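You operate a simulated robot arm through the tools that you are given. There is no shell and no other tool. Be economical: measure what you need, move in short steps, check, and stop when the job is done.

You are at the controls of a simulated two-armed robot. One attempt, no reset.

## Task
Add a scoop of rolled leaf to the brown bowl and tamp it flat.
Fine: from the wide tray with the bamboo scoop; beige tamper; both go back.
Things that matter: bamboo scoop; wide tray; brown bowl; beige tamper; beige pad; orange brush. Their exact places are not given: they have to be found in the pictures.

The check looks at the end state, three seconds after you hand in, the way a careful person would. Anything else that was tipped, shoved, dropped, spilled or broken makes it a failure.

## Robot
Two 7-joint arms with two-finger parallel grippers on one trunk, on a base that drives. Base frame: it is fixed to the floor where the robot stands at the start and does not move with it; the origin is under the middle of the robot, x ahead of it, y to its left, z up. Lengths are in mm, angles in degrees, forces in N, time in s.
The left shoulder is at the start at [50, 161, 1098], the right one opposite. With the tool pointing down near the work surface each hand reaches from about 180 to 680 mm from the robot's upright axis, wherever it stands, measured 20 degrees to its own side. Places, roughly: wide tray [900, -1200, 800]; brown bowl [500, -700, 800]; orange brush [750, -1500, 750]. Payload 3.43 kg a hand.
The TCP of each hand is the grasp point between the finger pads, 30 mm short of the fingertips. In the tool frame z runs along the fingers and y along their closing line. The gripper opens to 94 mm. The fingers are 28 mm wide and 10 mm thick; the gripper's body (50 by 96 mm) begins 55 mm behind the TCP.
Orientation is that of the tool frame in the base frame, as a unit quaternion [w, x, y, z]. With the fingers straight down and closing along the base's y, the tool's x points along the base's -x, its y along +y and its z along -z.

## Interface
- The arms move only by the tool step_arm. It takes "left_series", "right_series" or both (then of equal length, played together; a hand with none holds still); each is a list of rows, each an object of numbers (a shift or turn left out is 0, a gripper value left out holds the last): "tx", "ty", "tz": the shift along the base's x, y, z in mm; "ax", "ay", "az": the turn, a rotation vector about the base's x, y, z in degrees. In form: [{"tx": .., "ty": .., "tz": .., "ax": .., "ay": .., "az": ..}, ...]. A call has 1 to 8 rows; each row shifts and turns the commanded pose from where the row before left it. "left_jaw" and "right_jaw" are, for a hand that has rows, the gripper command, from -1 (fully open) to 1 (shut), values between in proportion, set as the call begins (left out, the last holds). Rows are played at 5 a second. More than 50 mm and 8.6 degrees between two rows, or a gripper value outside its range, and nothing of the call is played. Where a pose cannot be reached the arm comes as near as it can. A force on the tool above 40 N (or 10 N above the force at the start of the call, whichever is more), or a blocked arm, ends the call early, and 0.2 s more pass. The fingers move at their own pace (about 45 mm/s each) and stop on an object; they squeeze with about 30 N. The grip force told is the motor's: it shows also when the fingers shut on nothing. Time passes only in rows, and 0.2 s behind the last, so rows that do not move let the fingers close. It gives the time, the measured TCP pose, the force on the tool (base axes), the opening and the grip force at its end, in the units of the frame above (readings bear some noise).
- Cameras (640 x 400 px; columns grow to the right, rows downward): "scene" is now at [112, -45.9, 1230.4]; the picture's right is [-0.47, -0.88, 0.00], its down [-0.44, 0.24, -0.87] and it looks along [0.76, -0.41, -0.50] (base axes); focal length 214 px, centre (320, 200). "left" rides on the left gripper at [76, -14, -102] in its tool frame; the picture's right is [0.18, 0.98, 0.00], its down [-0.75, 0.14, -0.64] and it looks along [-0.63, 0.12, 0.77] (tool axes); focal length 243 px, centre (320, 200). "right" rides on the right gripper at [76, 14, -102] in its tool frame; the picture's right is [-0.18, 0.98, 0.00], its down [-0.75, -0.14, -0.64] and it looks along [-0.63, -0.12, 0.77] (tool axes); focal length 243 px, centre (320, 200).
- grab_frame(camera): a new picture of that camera. No time passes.
- raise_lower(by): slides the trunk up (or, below 0, down) by that many mm; the arms and the scene camera ride with it, the base frame stays. It gives what a move gives, with no picture.
- drive_base(legs): drives the robot by 1 to 6 legs, each [ahead, left, turn to the left] in mm, mm and degrees, along the robot's own axes; the way and the turn of a leg run together, so that a leg with both is an arc; at most 1500 mm and 180 degrees a leg. The arms and the cameras ride along, it lands a little off, and it stops where it bumps. It gives what a move gives.
- head_to(pan, tilt): turns the head with the scene camera to pan (to the left, within 80 degrees either way) and tilt (down, from -29 to 69), counted from straight ahead of the robot. It gives what a move gives.
- locate(camera, pixels): there is no depth. For up to 12 entries [column, row, z] of the newest picture of that camera ("zoom" is the newest enlarged one), the place [x, y] in the base frame at which the ray of that pixel passes the height z, good to about 3 mm, but the place of the scene camera against the robot may be out by one fixed shift of up to 12 mm in any direction. No time passes.
- inspect(camera, box): a new picture of the part [left, top, right, bottom] of that camera's present view, enlarged. No time passes.
- job_done(): hands the job in; it is judged then, once.

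Keep the steps short. Do not move on a guess: measure, check each grasp and each placing, and mend mistakes. In all there are 80 turns and 58 pictures (those below and enlarged ones count). Leave the grippers open and the arms clear of the work at the hand-in unless told otherwise, and finish with a single line.

The tools are called after "Request:" by a JSON object that holds its "method" and its "body". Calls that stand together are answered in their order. step_arm: Moves the arms, as the interface text tells. Its arguments: {"type":"object","properties":{"left_series":{"type":"array","items":{"type":"object","properties":{"tx":{"type":"number"},"ty":{"type":"number"},"tz":{"type":"number"},"ax":{"type":"number"},"ay":{"type":"number"},"az":{"type":"number"}}}},"left_jaw":{"type":"number"},"right_series":{"type":"array","items":{"type":"object","properties":{"tx":{"type":"number"},"ty":{"type":"number"},"tz":{"type":"number"},"ax":{"type":"number"},"ay":{"type":"number"},"az":{"type":"number"}}}},"right_jaw":{"type":"number"}},"required":[]} The other tools are called the same way: raise_lower (by) slides the trunk up or down; drive_base (legs) drives the base; head_to (pan, tilt) turns the head that bears the scene camera; grab_frame (camera) takes a picture; locate (camera, pixels) gives the place at which the rays of pixels pass given heights; inspect (camera, box) takes an enlarged picture of a part of a camera's view; job_done () hands the job in.

At the start:

```text
time_s: 0.0
left_ee_pos: [408.1, -41.3, 1167.3]
left_tcp_rot: [0.0, -0.001, 1.0, 0.001]
left_force: [0.7, 0.5, 0.1]
left_opening: 93.6
left_gripper_force: 0.0
right_ee_pos: [284.6, -422.5, 1139.6]
right_tcp_rot: [0.0, -0.001, 1.0, 0.0]
right_force: [0.5, -0.6, 0.3]
right_opening: 94.0
right_gripper_force: 0.1
trunk travel left (down, up): [-125.0, 142.0]
robot x, y, heading: [1.7, 2.1, 0.1]
head pan, tilt: [-28.0, 30.1]
```

scene: 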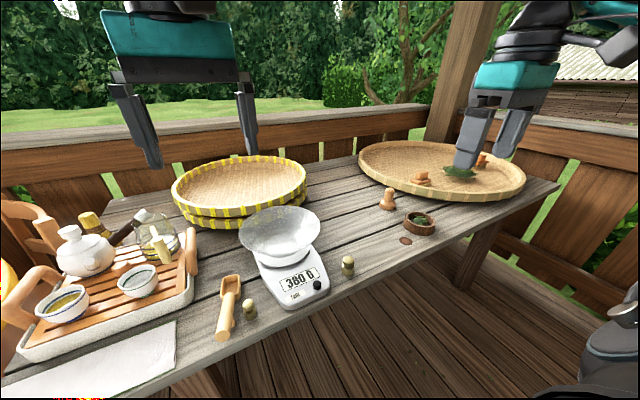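
right: 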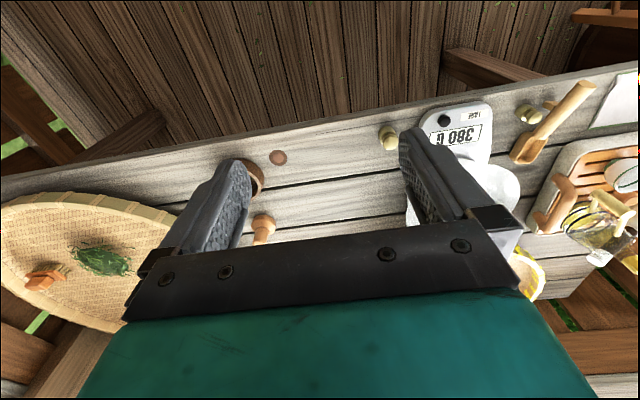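
left: 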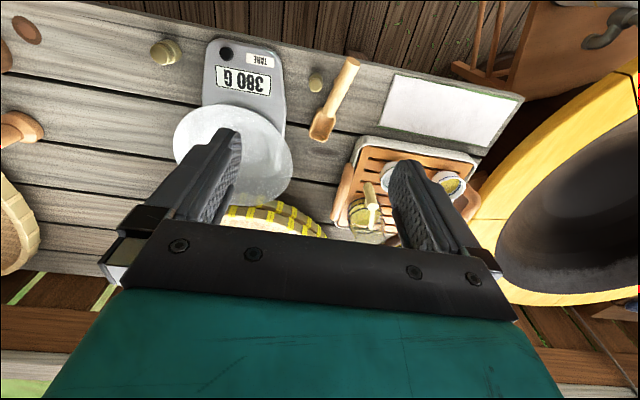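

I see a table with a scoop at about (229,307), a brown bowl at (420,222), a tamper-like object at (388,200) and the wide tray at (440,170). I'll enlarge these first.

Request:
{"method": "inspect", "body": {"camera": "scene", "box": [340, 130, 540, 255]}}

Request:
{"method": "inspect", "body": {"camera": "scene", "box": [180, 220, 380, 345]}}

Request:
{"method": "locate", "body": {"camera": "scene", "pixels": [[420, 225, 770], [388, 207, 755], [405, 240, 752], [232, 280, 760], [222, 335, 760], [250, 315, 752], [347, 272, 752], [440, 175, 770], [482, 160, 780], [422, 180, 770], [458, 172, 770]]}}

```text
3.20 times, centred on (440, 192) of scene
```

zoom: 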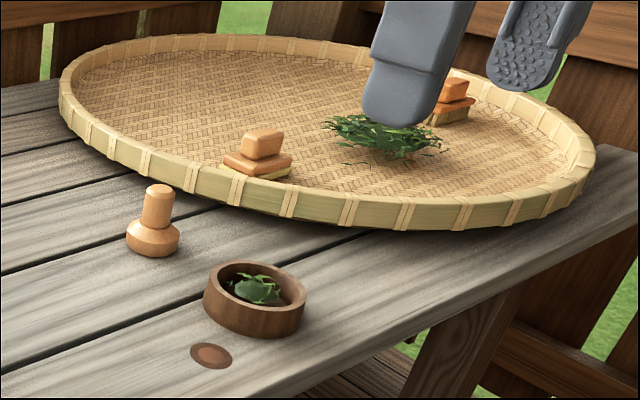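

```text
3.20 times, centred on (280, 282) of scene
```

zoom: 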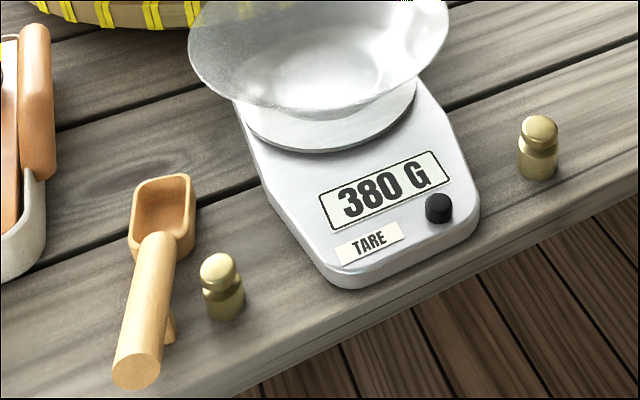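

```text
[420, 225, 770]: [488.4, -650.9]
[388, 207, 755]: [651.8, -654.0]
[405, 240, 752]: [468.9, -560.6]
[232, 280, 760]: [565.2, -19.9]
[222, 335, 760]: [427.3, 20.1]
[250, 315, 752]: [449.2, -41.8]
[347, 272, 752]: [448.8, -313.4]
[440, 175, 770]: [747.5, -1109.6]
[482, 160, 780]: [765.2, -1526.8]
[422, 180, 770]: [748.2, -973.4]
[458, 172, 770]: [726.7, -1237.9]
```

Scoop bowl is near [565,-20] with its handle towards me. The tamper is at [650,-654], the bowl at [488,-651] and the leaf at [727,-1238]. Next I'll look at the table edge, the left side and the tray more closely.

Request:
{"method": "locate", "body": {"camera": "scene", "pixels": [[175, 377, 750], [330, 305, 750], [460, 240, 750], [557, 183, 750], [330, 162, 750], [358, 160, 800], [525, 182, 800], [440, 200, 800], [400, 143, 800]]}}

Request:
{"method": "inspect", "body": {"camera": "left", "box": [270, 40, 430, 140]}}

Request:
{"method": "inspect", "body": {"camera": "right", "box": [0, 130, 320, 330]}}

```text
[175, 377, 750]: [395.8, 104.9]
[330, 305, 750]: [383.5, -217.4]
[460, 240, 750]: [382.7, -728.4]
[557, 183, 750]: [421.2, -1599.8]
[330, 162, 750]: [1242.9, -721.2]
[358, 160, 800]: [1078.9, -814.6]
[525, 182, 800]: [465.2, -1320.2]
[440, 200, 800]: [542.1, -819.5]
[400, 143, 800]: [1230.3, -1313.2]
```

```text
4.00 times, centred on (350, 90) of left
```

zoom: 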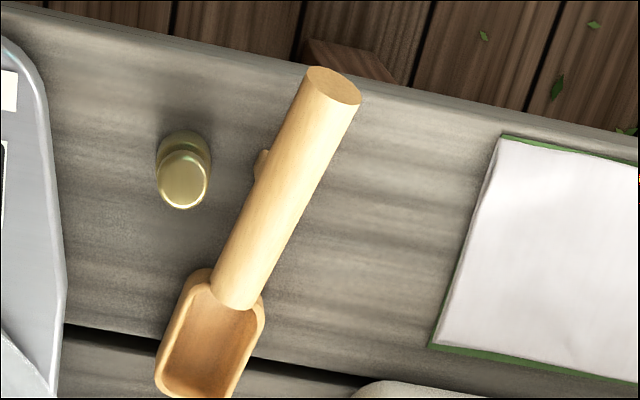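

```text
2.00 times, centred on (160, 230) of right
```

zoom: 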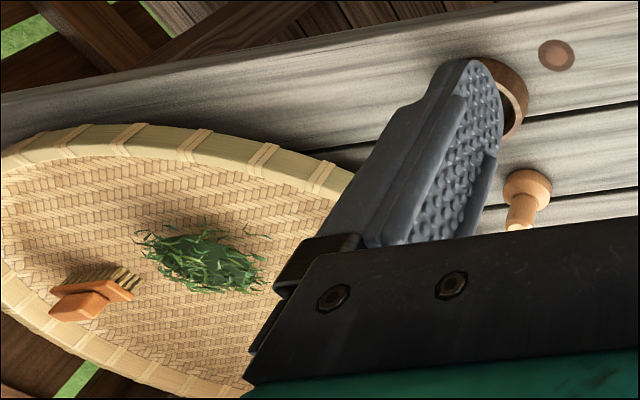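

The scoop's handle points towards me and slightly left, next to a brass weight. I'll move the left arm aside and bring the right hand over the scoop for a close look.

Request:
{"method": "step_arm", "body": {"left_series": [{"ty": 45, "tx": -10}, {"ty": 45, "tx": -10}, {"ty": 45, "tx": -10}, {"ty": 45, "tx": -10}, {"ty": 45, "tx": -10}, {"ty": 45, "tx": -10}, {"ty": 45, "tx": -10}, {"ty": 0}], "right_series": [{"tz": 0}, {"ty": 48, "tx": 8, "tz": -10}, {"ty": 48, "tx": 8, "tz": -10}, {"ty": 48, "tx": 8, "tz": -10}, {"ty": 48, "tx": 8, "tz": -10}, {"ty": 48, "tx": 8, "tz": -10}, {"ty": 48, "tx": 8, "tz": -10}, {"ty": 48, "tx": 8, "tz": -10}]}}

Request:
{"method": "step_arm", "body": {"right_series": [{"ty": 40, "tx": 20, "tz": -20, "az": -4}, {"ty": 40, "tx": 20, "tz": -20, "az": -4}, {"tz": -20, "az": -4}, {"tz": -20, "az": -4}, {"tz": 0}]}}

Request:
{"method": "grab_frame", "body": {"camera": "right"}}

```text
time_s: 1.8
left_ee_pos: [337.4, 272.7, 1166.5]
left_tcp_rot: [0.0, 0.0, 1.0, 0.0]
left_force: [1.2, 0.1, -0.1]
left_opening: 93.9
left_gripper_force: 0.0
right_ee_pos: [343.5, -90.9, 1070.2]
right_tcp_rot: [0.0, 0.002, 1.0, -0.002]
right_force: [0.5, 0.6, -0.8]
right_opening: 94.0
right_gripper_force: 0.0
right hand out of reach, approached as far as the arm can: row 8
trunk travel left (down, up): [-125.0, 142.0]
robot x, y, heading: [2.9, -3.1, -0.2]
head pan, tilt: [-28.0, 30.1]
```

```text
time_s: 3.0
left_ee_pos: [336.1, 272.7, 1167.9]
left_tcp_rot: [0.0, 0.0, 1.0, 0.0]
left_force: [-0.1, 0.5, 0.4]
left_opening: 94.2
left_gripper_force: 0.0
right_ee_pos: [367.6, -100.0, 1053.2]
right_tcp_rot: [0.0, 0.113, 0.994, 0.001]
right_force: [1.2, -0.7, 0.5]
right_opening: 94.2
right_gripper_force: 0.1
right hand out of reach, approached as far as the arm can: row 1, 2
trunk travel left (down, up): [-125.0, 142.0]
robot x, y, heading: [-2.0, 0.3, -0.1]
head pan, tilt: [-28.0, 30.1]
```

```text
50 pictures are left
```

right: 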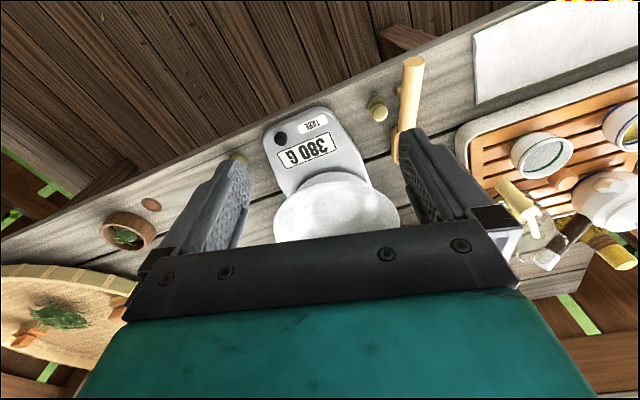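

The right hand cannot reach far enough across its body. I'll turn the base left by 25° so the scoop lies on the right-hand side.

Request:
{"method": "drive_base", "body": {"legs": [[0, 0, 25]]}}

```text
time_s: 4.7
left_ee_pos: [191.0, 389.6, 1168.2]
left_tcp_rot: [0.0, -0.217, 0.976, 0.0]
left_force: [-0.1, 0.0, -0.4]
left_opening: 94.0
left_gripper_force: 0.0
right_ee_pos: [374.6, 64.8, 1054.2]
right_tcp_rot: [0.0, -0.103, 0.995, 0.0]
right_force: [1.4, 0.0, 0.5]
right_opening: 93.8
right_gripper_force: 0.1
trunk travel left (down, up): [-125.0, 142.0]
robot x, y, heading: [2.5, 3.1, 24.8]
head pan, tilt: [-28.0, 30.1]
```

Now I'll bring the hand over the scoop, turn it along the handle and take a picture.

Request:
{"method": "step_arm", "body": {"right_series": [{"tx": -10, "ty": -25, "tz": -15, "az": -7}, {"tx": -10, "ty": -20, "tz": -15, "az": -7}, {"ty": -20, "tz": -15, "az": -7}, {"ty": -10, "tz": -10, "az": -7}, {"tz": 0}]}}

Request:
{"method": "grab_frame", "body": {"camera": "right"}}

```text
time_s: 5.9
left_ee_pos: [190.0, 389.4, 1166.8]
left_tcp_rot: [0.0, -0.217, 0.976, 0.0]
left_force: [-0.6, -0.2, -0.2]
left_opening: 94.2
left_gripper_force: 0.1
right_ee_pos: [355.0, -11.2, 999.7]
right_tcp_rot: [-0.001, 0.14, 0.99, -0.001]
right_force: [-0.1, -0.1, -0.4]
right_opening: 94.2
right_gripper_force: 0.0
trunk travel left (down, up): [-125.0, 142.0]
robot x, y, heading: [2.8, 3.0, 24.9]
head pan, tilt: [-28.0, 30.1]
```

```text
49 pictures are left
```

right: 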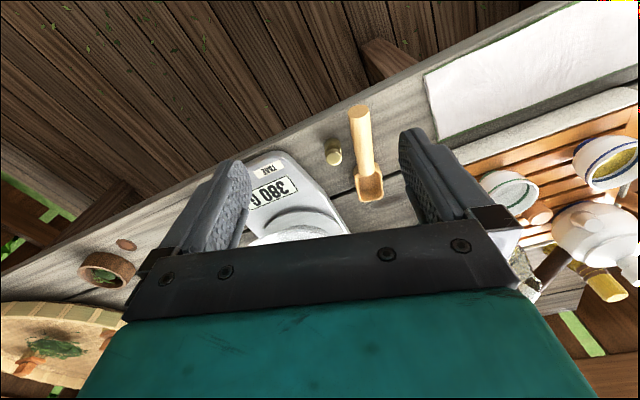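

Request:
{"method": "inspect", "body": {"camera": "right", "box": [300, 90, 428, 210]}}

Request:
{"method": "locate", "body": {"camera": "right", "pixels": [[370, 200, 752], [362, 176, 772], [378, 176, 772], [369, 172, 775], [358, 108, 790], [358, 108, 810], [358, 108, 770], [333, 158, 752], [333, 148, 775]]}}

```text
3.33 times, centred on (364, 150) of right
```

zoom: 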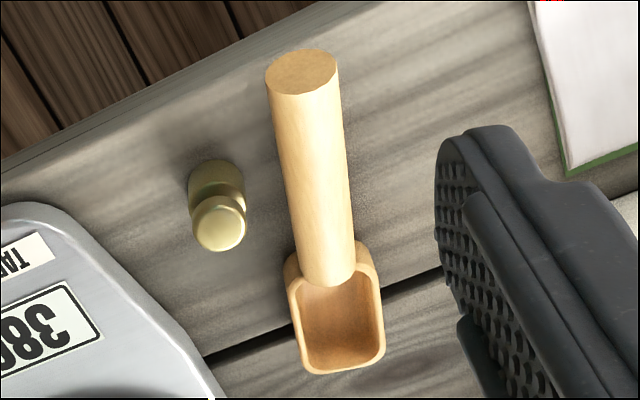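

```text
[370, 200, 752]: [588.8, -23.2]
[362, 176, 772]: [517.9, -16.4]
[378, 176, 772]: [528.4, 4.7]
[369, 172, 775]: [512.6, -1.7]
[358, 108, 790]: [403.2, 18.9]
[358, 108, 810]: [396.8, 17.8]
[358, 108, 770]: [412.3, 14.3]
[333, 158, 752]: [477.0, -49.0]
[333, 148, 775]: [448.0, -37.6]
```

The handle's end is at about (400,18,800) and its neck near (515,-3,773), with the weight close by at (449,-42). I'll narrow the jaws to about 50 mm and hover over (480,2).

Request:
{"method": "step_arm", "body": {"right_series": [{"tx": 42, "ty": 4, "tz": -40, "az": 4}, {"tx": 42, "ty": 5, "tz": -40}, {"tx": 41, "ty": 4, "tz": -40}, {"tz": 0}, {"tz": 0}], "right_jaw": -0.1}}

Request:
{"method": "grab_frame", "body": {"camera": "right"}}

```text
refused: row 1 steps farther than a row can; nothing moved
```

```text
47 pictures are left
```

right: 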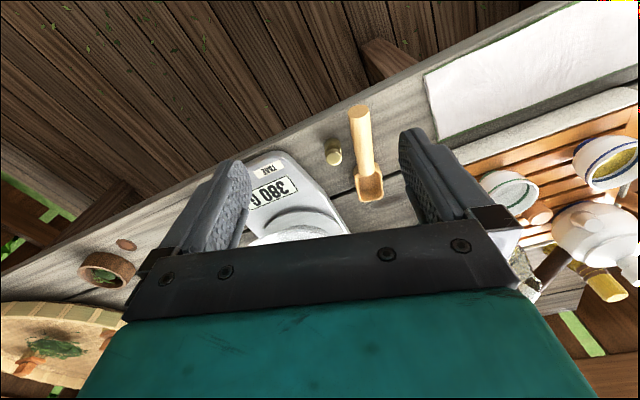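

The row was longer than 50 mm, so nothing moved. I'll send it again in smaller steps.

Request:
{"method": "step_arm", "body": {"right_series": [{"tx": 31, "ty": 3, "tz": -32, "az": 4}, {"tx": 31, "ty": 4, "tz": -32}, {"tx": 31, "ty": 3, "tz": -32}, {"tx": 32, "ty": 3, "tz": -32}, {"tz": 0}], "right_jaw": -0.1}}

Request:
{"method": "grab_frame", "body": {"camera": "right"}}

```text
time_s: 7.1
left_ee_pos: [190.7, 390.3, 1167.1]
left_tcp_rot: [0.0, -0.216, 0.976, -0.001]
left_force: [-0.3, 0.4, 0.5]
left_opening: 94.1
left_gripper_force: 0.1
right_ee_pos: [479.7, 2.1, 871.1]
right_tcp_rot: [0.0, 0.103, 0.995, 0.0]
right_force: [0.4, 0.8, 0.0]
right_opening: 51.9
right_gripper_force: 0.1
trunk travel left (down, up): [-125.0, 142.0]
robot x, y, heading: [3.4, -2.5, 25.1]
head pan, tilt: [-28.0, 30.1]
```

```text
46 pictures are left
```

right: 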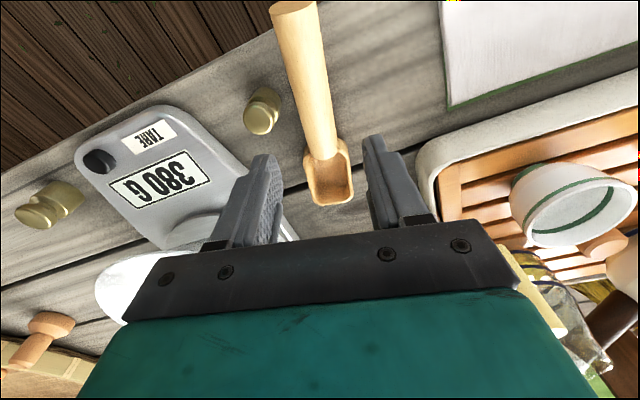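

Request:
{"method": "locate", "body": {"camera": "right", "pixels": [[292, 8, 800], [292, 8, 790], [322, 150, 775], [333, 200, 752], [331, 204, 772], [305, 100, 785], [347, 140, 770], [306, 152, 770], [240, 165, 775], [298, 238, 775], [262, 95, 752], [258, 118, 780]]}}

```text
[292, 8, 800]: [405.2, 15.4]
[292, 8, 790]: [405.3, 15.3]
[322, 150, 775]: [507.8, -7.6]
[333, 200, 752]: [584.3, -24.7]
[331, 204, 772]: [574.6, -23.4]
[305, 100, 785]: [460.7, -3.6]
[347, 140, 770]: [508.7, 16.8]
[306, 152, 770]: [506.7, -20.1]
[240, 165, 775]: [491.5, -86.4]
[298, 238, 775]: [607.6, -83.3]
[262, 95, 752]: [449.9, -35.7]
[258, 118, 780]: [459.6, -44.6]
```

The handle axis runs at -12.6°, through (493,-4). To clear the weight at (453,-41) I'll narrow to 40 mm, shift to x=493 and descend partway, then check.

Request:
{"method": "step_arm", "body": {"right_series": [{"tx": 13, "ty": -5}, {"tz": -20}, {"tz": -22}, {"tz": 0}], "right_jaw": 0.15}}

Request:
{"method": "grab_frame", "body": {"camera": "right"}}

```text
time_s: 8.1
left_ee_pos: [189.2, 389.5, 1168.5]
left_tcp_rot: [0.0, -0.216, 0.976, 0.0]
left_force: [-0.8, 0.7, -0.4]
left_opening: 93.9
left_gripper_force: 0.1
right_ee_pos: [492.7, -3.1, 830.6]
right_tcp_rot: [0.0, 0.104, 0.995, 0.0]
right_force: [0.9, 0.1, 0.4]
right_opening: 39.8
right_gripper_force: 0.1
trunk travel left (down, up): [-125.0, 142.0]
robot x, y, heading: [1.9, 2.9, 25.2]
head pan, tilt: [-28.0, 30.1]
```

```text
45 pictures are left
```

right: 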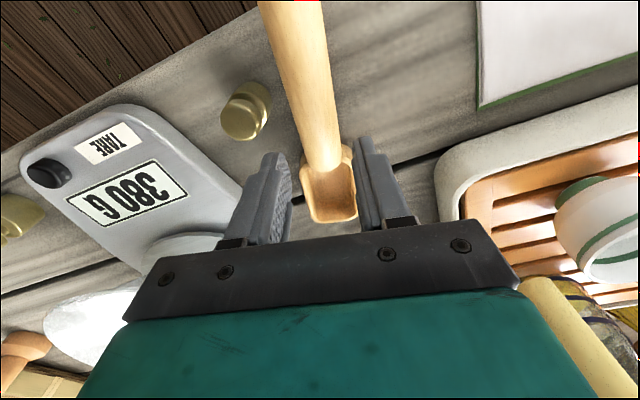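

The handle is centred between the fingers. I'll descend to z=794 and close.

Request:
{"method": "step_arm", "body": {"right_series": [{"tz": -18}, {"tz": -18}, {"tz": 0}]}}

Request:
{"method": "step_arm", "body": {"right_series": [{"tz": 0}, {"tz": 0}, {"tz": 0}], "right_jaw": 1}}

Request:
{"method": "grab_frame", "body": {"camera": "right"}}

```text
time_s: 8.9
left_ee_pos: [189.8, 389.6, 1167.8]
left_tcp_rot: [0.0, -0.216, 0.976, 0.0]
left_force: [-0.6, -1.2, -1.1]
left_opening: 94.2
left_gripper_force: 0.0
right_ee_pos: [490.8, -10.3, 800.4]
right_tcp_rot: [0.0, 0.104, 0.995, 0.0]
right_force: [-0.4, 0.0, -0.1]
right_opening: 39.9
right_gripper_force: 0.5
right hand out of reach, approached as far as the arm can: row 2
trunk travel left (down, up): [-125.0, 142.0]
robot x, y, heading: [-1.4, 0.5, 24.9]
head pan, tilt: [-28.0, 30.1]
```

```text
time_s: 9.7
left_ee_pos: [189.7, 390.3, 1167.7]
left_tcp_rot: [0.0, -0.216, 0.976, 0.0]
left_force: [-0.4, 0.6, 0.1]
left_opening: 94.0
left_gripper_force: 0.1
right_ee_pos: [489.9, -8.9, 801.5]
right_tcp_rot: [0.0, 0.105, 0.994, 0.0]
right_force: [0.0, 0.3, 0.2]
right_opening: 25.6
right_gripper_force: 29.6
trunk travel left (down, up): [-125.0, 142.0]
robot x, y, heading: [0.5, -4.2, 25.1]
head pan, tilt: [-28.0, 30.1]
```

```text
44 pictures are left
```

right: 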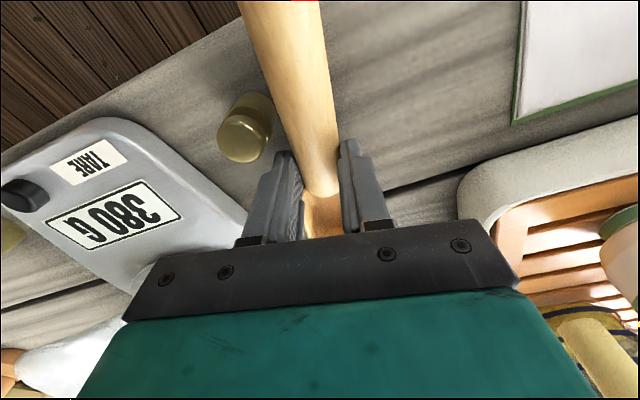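

The grip holds (25.6 mm), but it is shallow because the arm hit its lower reach. I'll open slightly, slide the trunk down 9 mm and close again.

Request:
{"method": "step_arm", "body": {"right_series": [{"tz": 0}, {"tz": 0}], "right_jaw": 0.2}}

Request:
{"method": "raise_lower", "body": {"by": -9}}

Request:
{"method": "step_arm", "body": {"right_series": [{"tz": 0}, {"tz": 0}, {"tz": 0}], "right_jaw": 1}}

Request:
{"method": "grab_frame", "body": {"camera": "right"}}

```text
time_s: 10.3
left_ee_pos: [190.3, 390.8, 1168.2]
left_tcp_rot: [-0.001, -0.217, 0.976, 0.0]
left_force: [0.4, -0.3, -0.3]
left_opening: 93.8
left_gripper_force: 0.0
right_ee_pos: [489.6, -10.3, 801.6]
right_tcp_rot: [0.0, 0.104, 0.995, 0.001]
right_force: [-0.2, 0.3, 0.0]
right_opening: 37.7
right_gripper_force: 0.1
trunk travel left (down, up): [-125.0, 142.0]
robot x, y, heading: [-1.6, 3.4, 25.1]
head pan, tilt: [-28.0, 30.1]
```

```text
time_s: 10.8
left_ee_pos: [189.4, 389.3, 1157.9]
left_tcp_rot: [-0.001, -0.217, 0.976, 0.0]
left_force: [0.4, 0.1, -0.6]
left_opening: 94.1
left_gripper_force: 0.1
right_ee_pos: [491.2, -10.5, 792.0]
right_tcp_rot: [-0.001, 0.105, 0.995, 0.0]
right_force: [1.1, 0.4, 0.0]
right_opening: 37.6
right_gripper_force: 0.0
trunk travel left (down, up): [-116.0, 151.0]
robot x, y, heading: [-2.4, 0.5, 25.3]
head pan, tilt: [-28.0, 30.1]
```

```text
time_s: 11.7
left_ee_pos: [190.0, 390.0, 1158.2]
left_tcp_rot: [0.0, -0.215, 0.977, -0.001]
left_force: [0.9, -0.1, -0.5]
left_opening: 93.9
left_gripper_force: 0.1
right_ee_pos: [491.8, -10.0, 790.5]
right_tcp_rot: [0.0, 0.104, 0.995, 0.0]
right_force: [-0.9, 0.3, -0.8]
right_opening: 25.5
right_gripper_force: 29.9
trunk travel left (down, up): [-116.0, 151.0]
robot x, y, heading: [1.3, -0.1, 25.1]
head pan, tilt: [-28.0, 30.1]
```

```text
43 pictures are left
```

right: 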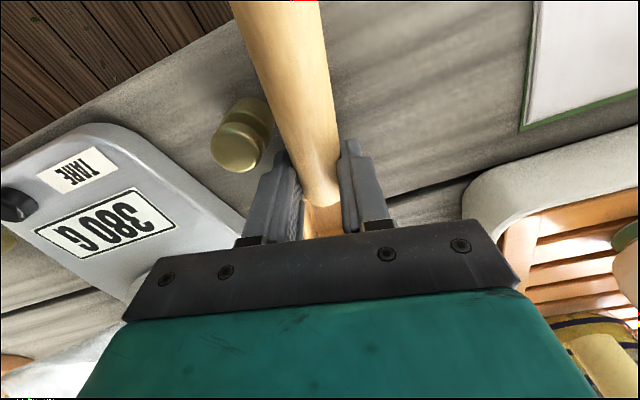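

Gripped deeper now, at 25.5 mm. The place to return it to is TCP (491,-10,790). I'll lift and check the load and the grip.

Request:
{"method": "step_arm", "body": {"right_series": [{"tz": 20}, {"tz": 40}, {"tz": 45}, {"tz": 45}, {"tz": 45}, {"tx": -30, "tz": 30}, {"tx": -40, "tz": 20}]}}

Request:
{"method": "grab_frame", "body": {"camera": "right"}}

```text
time_s: 13.2
left_ee_pos: [188.7, 389.7, 1159.6]
left_tcp_rot: [0.0, -0.217, 0.976, 0.0]
left_force: [-0.3, 0.4, -0.1]
left_opening: 93.8
left_gripper_force: 0.2
right_ee_pos: [418.9, -10.1, 1038.1]
right_tcp_rot: [0.0, 0.104, 0.995, 0.001]
right_force: [0.2, 0.5, -0.7]
right_opening: 25.6
right_gripper_force: 29.9
trunk travel left (down, up): [-116.0, 151.0]
robot x, y, heading: [-1.3, -1.0, 25.0]
head pan, tilt: [-28.0, 30.1]
```

```text
42 pictures are left
```

right: 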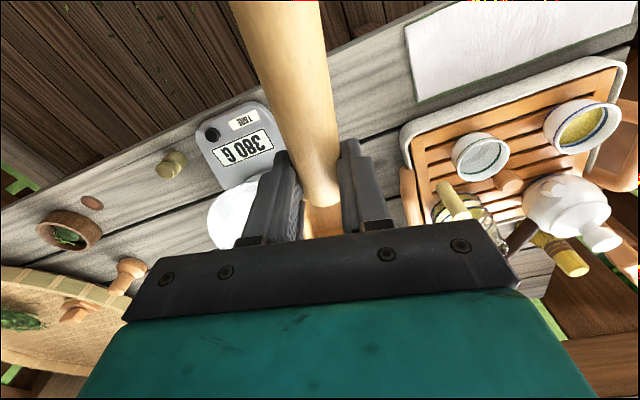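

The scoop lifted cleanly. I'll drive to about (80,-1040), heading 0, in front of the wide tray.

Request:
{"method": "drive_base", "body": {"legs": [[0, 0, -25], [0, -1040, 0], [60, 0, 0]]}}

Request:
{"method": "head_to", "body": {"pan": -15, "tilt": 42}}

Request:
{"method": "grab_frame", "body": {"camera": "scene"}}

Request:
{"method": "grab_frame", "body": {"camera": "right"}}

```text
time_s: 20.5
left_ee_pos: [403.7, -764.1, 1158.7]
left_tcp_rot: [0.0, -0.008, 1.0, 0.0]
left_force: [-0.9, 0.2, -0.2]
left_opening: 93.8
left_gripper_force: 0.1
right_ee_pos: [450.4, -1220.8, 1035.9]
right_tcp_rot: [0.001, 0.31, 0.951, -0.001]
right_force: [-0.3, -0.5, -0.9]
right_opening: 25.6
right_gripper_force: 30.6
trunk travel left (down, up): [-116.0, 151.0]
robot x, y, heading: [66.9, -1041.3, 0.7]
head pan, tilt: [-28.0, 30.1]
```

```text
time_s: 21.2
left_ee_pos: [402.6, -762.8, 1158.6]
left_tcp_rot: [-0.001, -0.008, 1.0, 0.001]
left_force: [-0.6, 0.5, 0.1]
left_opening: 94.1
left_gripper_force: 0.1
right_ee_pos: [449.8, -1220.3, 1037.7]
right_tcp_rot: [0.0, 0.31, 0.951, 0.0]
right_force: [0.1, -0.4, -0.8]
right_opening: 25.6
right_gripper_force: 29.9
trunk travel left (down, up): [-116.0, 151.0]
robot x, y, heading: [72.2, -1041.2, 0.7]
head pan, tilt: [-15.0, 42.0]
```

```text
41 pictures are left
```

scene: 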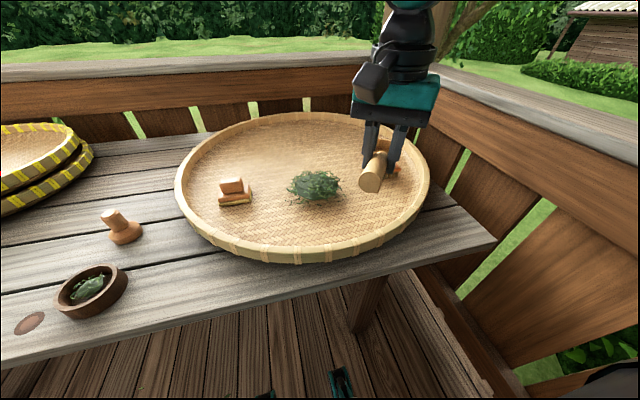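

```text
40 pictures are left
```

right: 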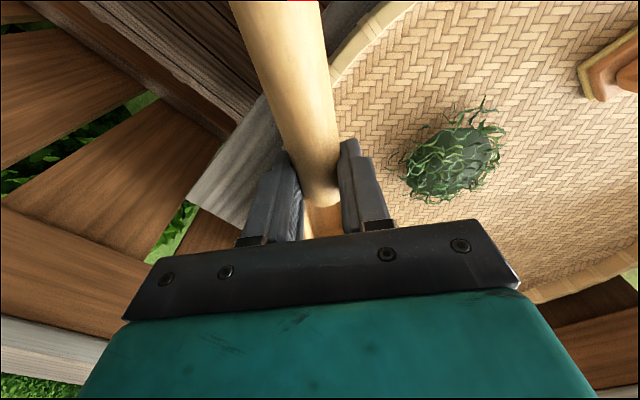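

The pile shows at (315,186) in the scene view and (450,160) in the right view. I'll triangulate it, the tray floor height and the rim.

Request:
{"method": "locate", "body": {"camera": "right", "pixels": [[450, 160, 755], [450, 160, 775], [405, 165, 760], [500, 155, 760], [450, 105, 760], [447, 200, 760], [590, 100, 760], [335, 80, 790], [395, 10, 790]]}}

Request:
{"method": "locate", "body": {"camera": "scene", "pixels": [[315, 190, 755], [315, 190, 775], [290, 190, 760], [341, 185, 760], [315, 172, 780], [315, 202, 757], [222, 206, 757], [300, 262, 750], [302, 240, 790], [115, 237, 752], [92, 300, 752], [92, 280, 785]]}}

Request:
{"method": "inspect", "body": {"camera": "scene", "box": [170, 110, 430, 270]}}

```text
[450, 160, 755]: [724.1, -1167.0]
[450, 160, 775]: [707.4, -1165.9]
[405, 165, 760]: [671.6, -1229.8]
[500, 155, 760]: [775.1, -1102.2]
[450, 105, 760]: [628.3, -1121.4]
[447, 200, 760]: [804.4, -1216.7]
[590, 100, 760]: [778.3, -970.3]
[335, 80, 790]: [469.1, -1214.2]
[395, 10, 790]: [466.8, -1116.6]
```

```text
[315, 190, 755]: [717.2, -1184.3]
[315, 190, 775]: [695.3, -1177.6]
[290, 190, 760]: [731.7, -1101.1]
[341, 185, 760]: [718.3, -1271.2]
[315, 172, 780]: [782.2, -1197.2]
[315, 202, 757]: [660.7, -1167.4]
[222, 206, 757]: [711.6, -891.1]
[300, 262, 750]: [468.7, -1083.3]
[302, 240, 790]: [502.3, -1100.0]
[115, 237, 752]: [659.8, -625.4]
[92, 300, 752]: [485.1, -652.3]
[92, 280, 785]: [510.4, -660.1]
```

```text
2.46 times, centred on (300, 190) of scene
```

zoom: 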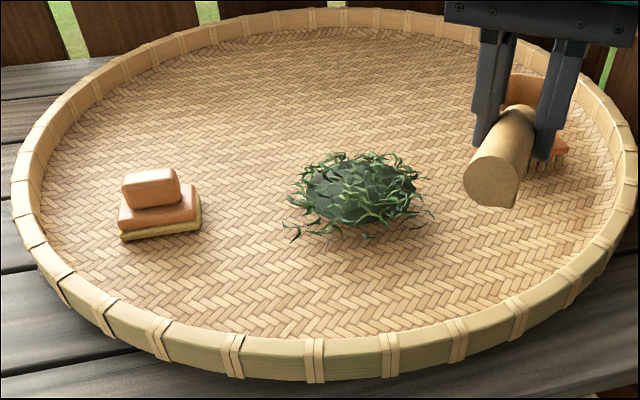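

The pile centre is about (720,-1175) and roughly 130 mm wide. The tray floor is near 757 and the rim near 790. I'll turn the scoop to point straight ahead, pitch it lip-down and bring it in front of the pile, still high up.

Request:
{"method": "step_arm", "body": {"right_series": [{"tx": 24, "ty": 8, "tz": -15, "az": 7.5}, {"tx": 24, "ty": 8, "tz": -15, "az": 7.5}, {"tx": 24, "ty": 8, "tz": -15, "az": 7.5}, {"tx": 24, "ty": 8, "tz": -15, "az": 7.5}, {"tx": 24, "ty": 7, "tz": -15, "az": 6.2}, {"ay": 8}, {"ay": 8}, {"ay": 8}]}}

Request:
{"method": "step_arm", "body": {"right_series": [{"tz": -20}, {"tz": -20}, {"tz": -20}, {"tz": 0}]}}

Request:
{"method": "inspect", "body": {"camera": "scene", "box": [220, 90, 420, 215]}}

Request:
{"method": "grab_frame", "body": {"camera": "right"}}

```text
time_s: 23.0
left_ee_pos: [404.6, -763.0, 1158.2]
left_tcp_rot: [0.0, -0.008, 1.0, 0.0]
left_force: [-0.2, -0.3, -0.2]
left_opening: 94.0
left_gripper_force: 0.2
right_ee_pos: [520.3, -1229.3, 970.5]
right_tcp_rot: [-0.208, -0.001, 0.978, 0.001]
right_force: [-0.1, 0.3, -0.8]
right_opening: 25.3
right_gripper_force: 30.3
right hand out of reach, approached as far as the arm can: row 5, 6, 7, 8
trunk travel left (down, up): [-116.0, 151.0]
robot x, y, heading: [71.3, -1039.2, 0.9]
head pan, tilt: [-15.0, 42.0]
```

```text
time_s: 24.0
left_ee_pos: [402.9, -762.2, 1158.6]
left_tcp_rot: [0.0, -0.009, 1.0, 0.0]
left_force: [0.1, 0.1, -0.4]
left_opening: 94.0
left_gripper_force: 0.0
right_ee_pos: [509.7, -1237.0, 912.5]
right_tcp_rot: [-0.208, -0.001, 0.978, 0.001]
right_force: [-0.2, -0.5, -0.8]
right_opening: 25.5
right_gripper_force: 29.8
right hand out of reach, approached as far as the arm can: row 1, 2, 3
trunk travel left (down, up): [-116.0, 151.0]
robot x, y, heading: [70.5, -1038.5, 0.9]
head pan, tilt: [-15.0, 42.0]
```

```text
3.20 times, centred on (320, 152) of scene
```

zoom: 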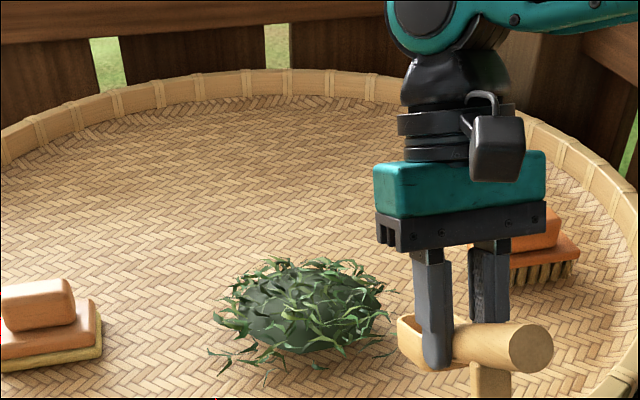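

```text
37 pictures are left
```

right: 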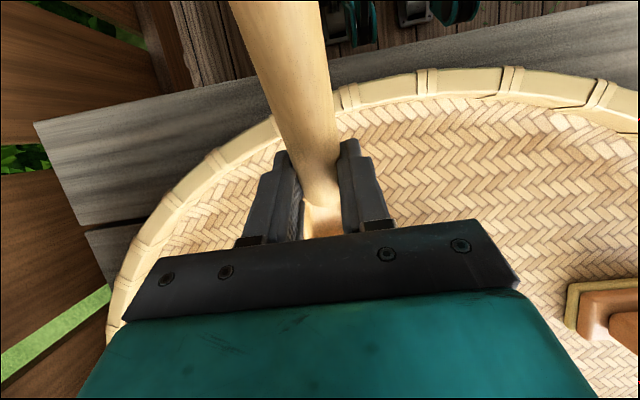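

The arm falls short with the scoop pitched this way, so the base should move. First I'll find where the base front, seen at the top of the right view, stands against the table edge.

Request:
{"method": "locate", "body": {"camera": "right", "pixels": [[350, 45, 100], [400, 28, 100], [460, 22, 100], [400, 28, 30], [460, 22, 200]]}}

Request:
{"method": "inspect", "body": {"camera": "right", "box": [300, 0, 500, 125]}}

```text
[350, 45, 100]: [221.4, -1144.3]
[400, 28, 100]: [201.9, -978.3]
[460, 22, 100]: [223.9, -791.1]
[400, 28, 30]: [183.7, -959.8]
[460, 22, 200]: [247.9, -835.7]
```

```text
3.20 times, centred on (400, 62) of right
```

zoom: 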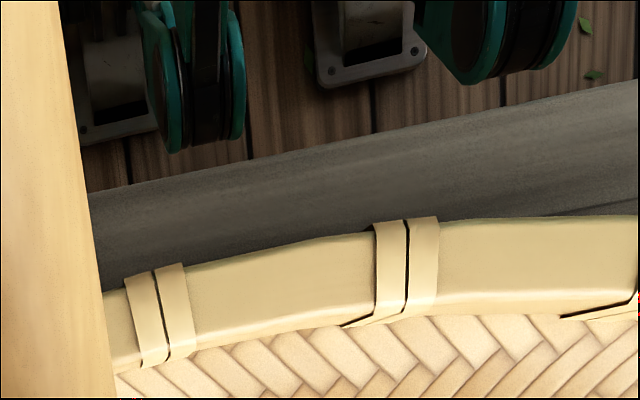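

The base front is about 155 mm ahead of the base centre, so driving 100 mm ahead stays short of the table edge at 385. I'll drive 100 ahead and 60 left.

Request:
{"method": "drive_base", "body": {"legs": [[100, 60, 0]]}}

Request:
{"method": "step_arm", "body": {"right_series": [{"tz": 0}, {"tz": 0}]}}

```text
time_s: 25.2
left_ee_pos: [502.3, -700.3, 1158.6]
left_tcp_rot: [0.0, -0.008, 1.0, 0.0]
left_force: [0.7, 0.3, -0.1]
left_opening: 94.3
left_gripper_force: 0.0
right_ee_pos: [610.2, -1174.3, 912.9]
right_tcp_rot: [-0.207, -0.001, 0.978, 0.001]
right_force: [-0.3, -0.1, 0.5]
right_opening: 25.3
right_gripper_force: 29.8
trunk travel left (down, up): [-116.0, 151.0]
robot x, y, heading: [169.9, -981.5, 1.0]
head pan, tilt: [-15.0, 42.0]
```

```text
time_s: 25.8
left_ee_pos: [502.3, -701.3, 1159.3]
left_tcp_rot: [-0.001, -0.01, 1.0, 0.0]
left_force: [-0.4, -0.6, -0.6]
left_opening: 93.9
left_gripper_force: 0.0
right_ee_pos: [609.5, -1175.8, 912.6]
right_tcp_rot: [-0.206, -0.001, 0.978, 0.001]
right_force: [0.5, -0.7, -0.2]
right_opening: 25.7
right_gripper_force: 30.1
trunk travel left (down, up): [-116.0, 151.0]
robot x, y, heading: [169.7, -981.1, 1.0]
head pan, tilt: [-15.0, 42.0]
```

Now I'll move back to x=562 and lower to z=855 in front of the pile, then look.

Request:
{"method": "step_arm", "body": {"right_series": [{"tx": -24, "tz": -10}, {"tx": -24, "ty": -3, "tz": -12}, {"tz": -18}, {"tz": -18}, {"tz": 0}]}}

Request:
{"method": "inspect", "body": {"camera": "scene", "box": [200, 90, 400, 215]}}

```text
time_s: 27.0
left_ee_pos: [504.1, -700.2, 1158.0]
left_tcp_rot: [-0.001, -0.009, 1.0, 0.0]
left_force: [-0.3, 0.6, -0.8]
left_opening: 94.0
left_gripper_force: 0.2
right_ee_pos: [561.5, -1177.7, 854.9]
right_tcp_rot: [-0.206, -0.001, 0.979, 0.001]
right_force: [-0.3, -0.5, 0.0]
right_opening: 25.4
right_gripper_force: 30.0
trunk travel left (down, up): [-116.0, 151.0]
robot x, y, heading: [171.0, -980.5, 0.9]
head pan, tilt: [-15.0, 42.0]
```

```text
3.20 times, centred on (300, 152) of scene
```

zoom: 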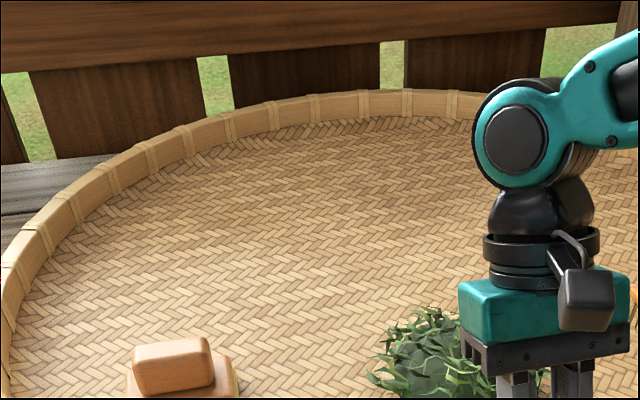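

I'll aim the head at the scoop and look.

Request:
{"method": "head_to", "body": {"pan": -26, "tilt": 48}}

Request:
{"method": "inspect", "body": {"camera": "scene", "box": [230, 120, 430, 245]}}

```text
time_s: 27.8
left_ee_pos: [503.3, -701.0, 1158.2]
left_tcp_rot: [0.0, -0.009, 1.0, 0.0]
left_force: [-0.1, 0.2, 0.0]
left_opening: 94.2
left_gripper_force: 0.1
right_ee_pos: [562.4, -1178.1, 854.9]
right_tcp_rot: [-0.207, -0.001, 0.978, 0.001]
right_force: [0.5, -1.0, 0.3]
right_opening: 25.5
right_gripper_force: 30.1
trunk travel left (down, up): [-116.0, 151.0]
robot x, y, heading: [166.0, -978.3, 0.9]
head pan, tilt: [-26.0, 48.0]
```

```text
3.20 times, centred on (330, 182) of scene
```

zoom: 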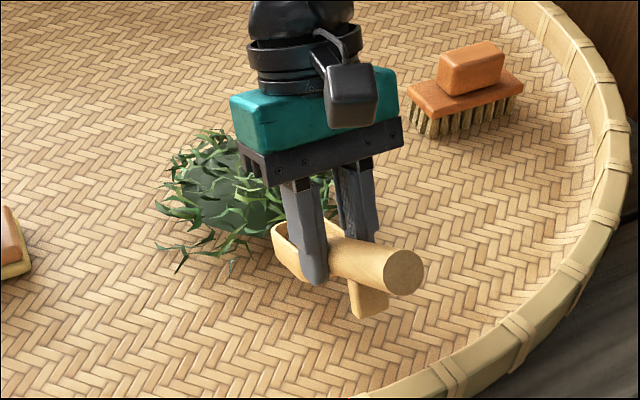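

The view is clear: the scoop is just in front of the pile, and the bristled brush at the right stays untouched. I'll lower until the lip nears the tray floor.

Request:
{"method": "step_arm", "body": {"right_series": [{"tz": -8}, {"tz": -6}, {"tz": -4}, {"tz": -3}, {"tz": 0}]}}

Request:
{"method": "inspect", "body": {"camera": "scene", "box": [250, 150, 410, 250]}}

```text
time_s: 29.0
left_ee_pos: [502.8, -700.9, 1159.1]
left_tcp_rot: [0.001, -0.009, 1.0, 0.0]
left_force: [-0.7, 0.6, -0.4]
left_opening: 94.0
left_gripper_force: 0.1
right_ee_pos: [559.5, -1180.1, 835.3]
right_tcp_rot: [-0.206, -0.001, 0.978, 0.002]
right_force: [1.0, 0.2, -0.2]
right_opening: 25.3
right_gripper_force: 29.9
trunk travel left (down, up): [-116.0, 151.0]
robot x, y, heading: [171.7, -976.6, 1.0]
head pan, tilt: [-26.0, 48.0]
```

```text
4.00 times, centred on (330, 200) of scene
```

zoom: 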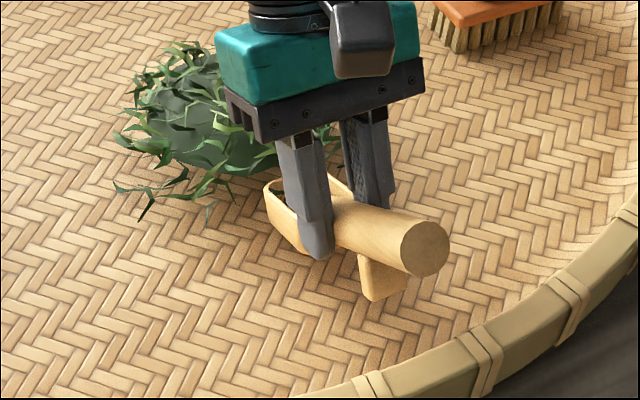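

The force is still zero and the lip is just above the floor. I'll lower 3 mm more and push forward into the pile.

Request:
{"method": "step_arm", "body": {"right_series": [{"tx": 8, "tz": -3}, {"tx": 14}, {"tx": 14}, {"tx": 14}, {"tx": 14}, {"tx": 14}, {"tx": 14}, {"tz": 0}]}}

Request:
{"method": "inspect", "body": {"camera": "scene", "box": [230, 130, 390, 230]}}

```text
time_s: 30.8
left_ee_pos: [502.5, -701.5, 1158.1]
left_tcp_rot: [0.001, -0.009, 1.0, 0.001]
left_force: [0.3, 0.3, -1.1]
left_opening: 94.1
left_gripper_force: 0.0
right_ee_pos: [612.3, -1213.8, 864.4]
right_tcp_rot: [-0.207, -0.002, 0.978, 0.003]
right_force: [0.5, 1.1, -0.4]
right_opening: 25.3
right_gripper_force: 30.1
right hand out of reach, approached as far as the arm can: row 1, 2, 3, 4, 5, 6, 7
trunk travel left (down, up): [-116.0, 151.0]
robot x, y, heading: [168.8, -979.7, 0.9]
head pan, tilt: [-26.0, 48.0]
```

```text
4.00 times, centred on (310, 180) of scene
```

zoom: 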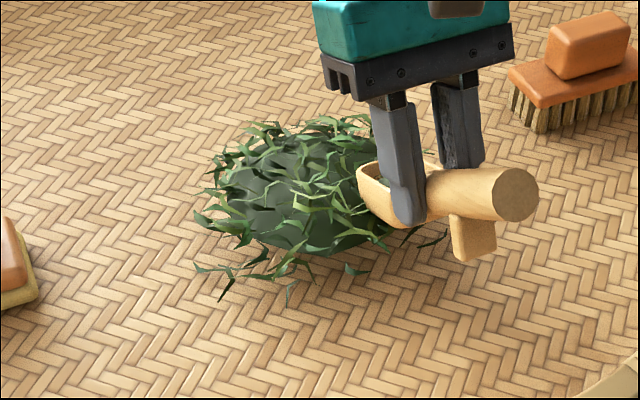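

The arm drifted aside and up (y -1214, z 864), so it is at a joint limit. I'll lift clear of the pile and lower the trunk to get a better arm posture.

Request:
{"method": "step_arm", "body": {"right_series": [{"tz": 30, "tx": -20}, {"tz": 30, "tx": -25}, {"tz": 30, "tx": -25}, {"tz": 30}, {"tz": 0}]}}

Request:
{"method": "raise_lower", "body": {"by": -80}}

Request:
{"method": "step_arm", "body": {"right_series": [{"tz": 0}]}}

```text
time_s: 32.0
left_ee_pos: [502.4, -700.6, 1158.9]
left_tcp_rot: [0.0, -0.009, 1.0, 0.0]
left_force: [0.0, 0.0, 0.1]
left_opening: 94.2
left_gripper_force: 0.0
right_ee_pos: [540.8, -1211.8, 984.9]
right_tcp_rot: [-0.207, -0.001, 0.978, 0.0]
right_force: [0.7, 0.6, 0.0]
right_opening: 25.4
right_gripper_force: 30.2
trunk travel left (down, up): [-116.0, 151.0]
robot x, y, heading: [167.3, -981.1, 1.2]
head pan, tilt: [-26.0, 48.0]
```

```text
time_s: 33.1
left_ee_pos: [502.9, -702.4, 1080.3]
left_tcp_rot: [0.0, -0.009, 1.0, 0.0]
left_force: [0.9, 0.0, -0.5]
left_opening: 93.6
left_gripper_force: 0.0
right_ee_pos: [541.1, -1212.6, 904.1]
right_tcp_rot: [-0.207, -0.002, 0.978, 0.0]
right_force: [-0.4, -1.1, 0.4]
right_opening: 25.6
right_gripper_force: 29.8
trunk travel left (down, up): [-36.0, 231.0]
robot x, y, heading: [172.1, -978.0, 0.8]
head pan, tilt: [-26.0, 48.0]
```

```text
time_s: 33.5
left_ee_pos: [502.6, -700.1, 1078.2]
left_tcp_rot: [0.0, -0.009, 1.0, 0.001]
left_force: [-0.6, 0.2, 0.8]
left_opening: 94.2
left_gripper_force: 0.1
right_ee_pos: [541.9, -1213.1, 905.1]
right_tcp_rot: [-0.207, -0.001, 0.978, 0.0]
right_force: [-0.8, -0.1, -0.2]
right_opening: 25.5
right_gripper_force: 30.0
trunk travel left (down, up): [-36.0, 231.0]
robot x, y, heading: [172.5, -979.7, 0.9]
head pan, tilt: [-26.0, 48.0]
```

I'll lower again in front of the pile, at (562,-1178), to lip height and check that I get there.

Request:
{"method": "step_arm", "body": {"right_series": [{"tx": 7, "ty": 18, "tz": -20}, {"tx": 7, "ty": 17, "tz": -20}, {"tz": -18}, {"tz": -10}, {"tz": -6}, {"tz": 0}]}}

```text
time_s: 34.9
left_ee_pos: [500.6, -701.5, 1079.6]
left_tcp_rot: [0.001, -0.009, 1.0, 0.0]
left_force: [0.4, 0.4, 0.6]
left_opening: 94.2
left_gripper_force: 0.1
right_ee_pos: [555.3, -1176.6, 831.7]
right_tcp_rot: [-0.206, -0.003, 0.979, 0.001]
right_force: [-3.8, -0.6, 16.1]
right_opening: 25.5
right_gripper_force: 29.9
trunk travel left (down, up): [-36.0, 231.0]
robot x, y, heading: [169.0, -982.7, 1.1]
head pan, tilt: [-26.0, 48.0]
```

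The lip touched the floor (16 N) at z=831.7. I'll rise 2 mm and push forward through the pile.

Request:
{"method": "step_arm", "body": {"right_series": [{"tz": 2.5}, {"tx": 14}, {"tx": 14}, {"tx": 14}, {"tx": 14}, {"tx": 14}, {"tx": 14}, {"tx": 12}]}}

Request:
{"method": "inspect", "body": {"camera": "scene", "box": [230, 110, 390, 210]}}

```text
time_s: 36.7
left_ee_pos: [503.8, -701.1, 1079.1]
left_tcp_rot: [0.0, -0.009, 1.0, -0.001]
left_force: [0.1, -0.2, -0.1]
left_opening: 93.7
left_gripper_force: 0.0
right_ee_pos: [627.9, -1195.0, 840.5]
right_tcp_rot: [-0.206, -0.002, 0.979, 0.001]
right_force: [0.0, -0.1, -1.4]
right_opening: 25.5
right_gripper_force: 29.9
right hand out of reach, approached as far as the arm can: row 6, 7, 8
trunk travel left (down, up): [-36.0, 231.0]
robot x, y, heading: [169.7, -979.5, 1.1]
head pan, tilt: [-26.0, 48.0]
```

```text
4.00 times, centred on (310, 160) of scene
```

zoom: 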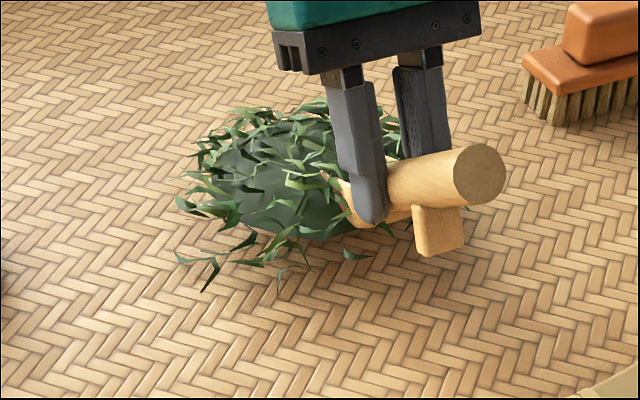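

The scoop is inside the pile with no resistance. The arm is at its limit again, so I'll nudge the base 25 mm ahead to finish the stroke.

Request:
{"method": "drive_base", "body": {"legs": [[28, 15, 0]]}}

Request:
{"method": "step_arm", "body": {"right_series": [{"ay": -6, "tz": -2}, {"ay": -7, "tz": 1}, {"ay": -7, "tz": 3}, {"ay": -6, "tz": 6}, {"ay": -4, "tz": 10}, {"tz": 0}]}}

Request:
{"method": "inspect", "body": {"camera": "scene", "box": [230, 110, 390, 210]}}

```text
time_s: 37.6
left_ee_pos: [529.5, -684.6, 1077.7]
left_tcp_rot: [0.0, -0.009, 1.0, 0.0]
left_force: [0.3, -0.2, 1.1]
left_opening: 94.1
left_gripper_force: 0.1
right_ee_pos: [656.0, -1179.1, 841.7]
right_tcp_rot: [-0.207, -0.001, 0.978, 0.002]
right_force: [-1.0, 0.7, -0.6]
right_opening: 25.1
right_gripper_force: 30.1
trunk travel left (down, up): [-36.0, 231.0]
robot x, y, heading: [199.6, -964.6, 1.0]
head pan, tilt: [-26.0, 48.0]
```

```text
time_s: 39.0
left_ee_pos: [530.6, -685.6, 1079.2]
left_tcp_rot: [0.0, -0.009, 1.0, 0.0]
left_force: [0.2, 0.1, -0.1]
left_opening: 93.8
left_gripper_force: 0.1
right_ee_pos: [655.3, -1178.4, 859.4]
right_tcp_rot: [0.055, -0.002, 0.998, 0.001]
right_force: [-0.1, 0.6, -0.8]
right_opening: 25.4
right_gripper_force: 29.8
trunk travel left (down, up): [-36.0, 231.0]
robot x, y, heading: [196.3, -962.4, 1.1]
head pan, tilt: [-26.0, 48.0]
```

```text
4.00 times, centred on (310, 160) of scene
```

zoom: 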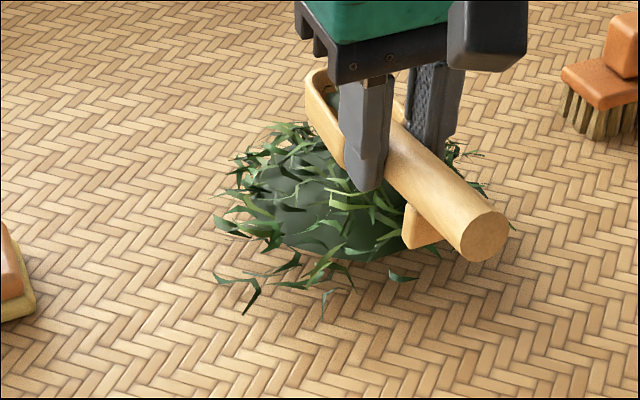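

There seems to be green inside the scoop at (328,95). I'll lift straight up and look closer.

Request:
{"method": "step_arm", "body": {"right_series": [{"tz": 15}, {"tz": 20}, {"tz": 25}, {"tz": 25}, {"tz": 0}]}}

Request:
{"method": "inspect", "body": {"camera": "scene", "box": [260, 80, 388, 160]}}

```text
time_s: 40.2
left_ee_pos: [530.4, -685.1, 1080.2]
left_tcp_rot: [0.0, -0.008, 1.0, 0.0]
left_force: [-0.5, 0.9, 0.3]
left_opening: 93.9
left_gripper_force: 0.1
right_ee_pos: [655.5, -1179.6, 944.0]
right_tcp_rot: [0.054, -0.002, 0.999, 0.001]
right_force: [-0.8, -1.1, 0.2]
right_opening: 25.6
right_gripper_force: 30.0
trunk travel left (down, up): [-36.0, 231.0]
robot x, y, heading: [200.4, -963.9, 1.0]
head pan, tilt: [-26.0, 48.0]
```

```text
5.00 times, centred on (324, 120) of scene
```

zoom: 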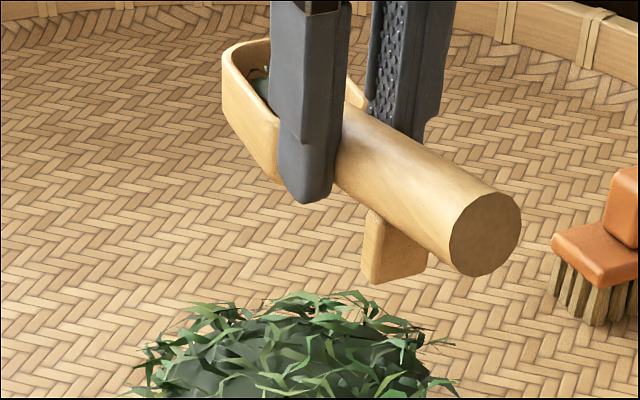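

There is leaf in the scoop, and it is pitched slightly lip-up. I'll carry it level by driving to about (95,-330), so the brown bowl lies on the right-hand side.

Request:
{"method": "drive_base", "body": {"legs": [[-105, 0, 0], [0, 634, 0]]}}

Request:
{"method": "head_to", "body": {"pan": -40, "tilt": 45}}

Request:
{"method": "grab_frame", "body": {"camera": "scene"}}

```text
time_s: 44.5
left_ee_pos: [412.6, -56.6, 1079.4]
left_tcp_rot: [0.0, -0.009, 1.0, 0.0]
left_force: [0.4, -0.8, -0.2]
left_opening: 93.9
left_gripper_force: 0.1
right_ee_pos: [540.0, -550.9, 942.8]
right_tcp_rot: [0.054, -0.001, 0.999, 0.001]
right_force: [0.1, 0.4, -0.3]
right_opening: 25.5
right_gripper_force: 29.9
trunk travel left (down, up): [-36.0, 231.0]
robot x, y, heading: [78.3, -336.6, 1.1]
head pan, tilt: [-26.0, 48.0]
```

```text
time_s: 45.2
left_ee_pos: [413.1, -58.4, 1078.8]
left_tcp_rot: [0.0, -0.009, 1.0, 0.0]
left_force: [0.6, 0.0, -0.9]
left_opening: 94.2
left_gripper_force: 0.1
right_ee_pos: [539.2, -551.7, 944.0]
right_tcp_rot: [0.054, -0.002, 0.999, 0.001]
right_force: [-0.7, 0.0, -0.7]
right_opening: 25.4
right_gripper_force: 30.3
trunk travel left (down, up): [-36.0, 231.0]
robot x, y, heading: [84.1, -337.7, 0.8]
head pan, tilt: [-40.0, 45.0]
```

```text
28 pictures are left
```

scene: 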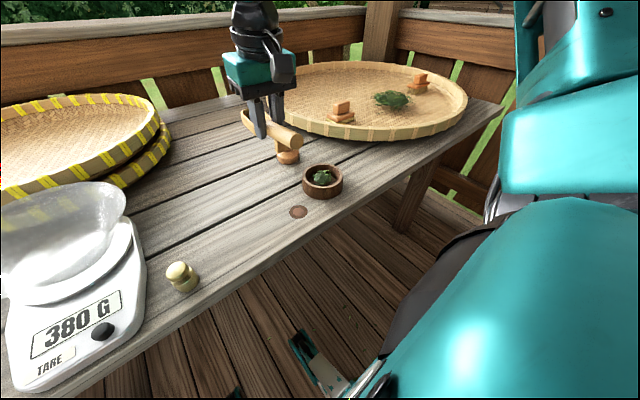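

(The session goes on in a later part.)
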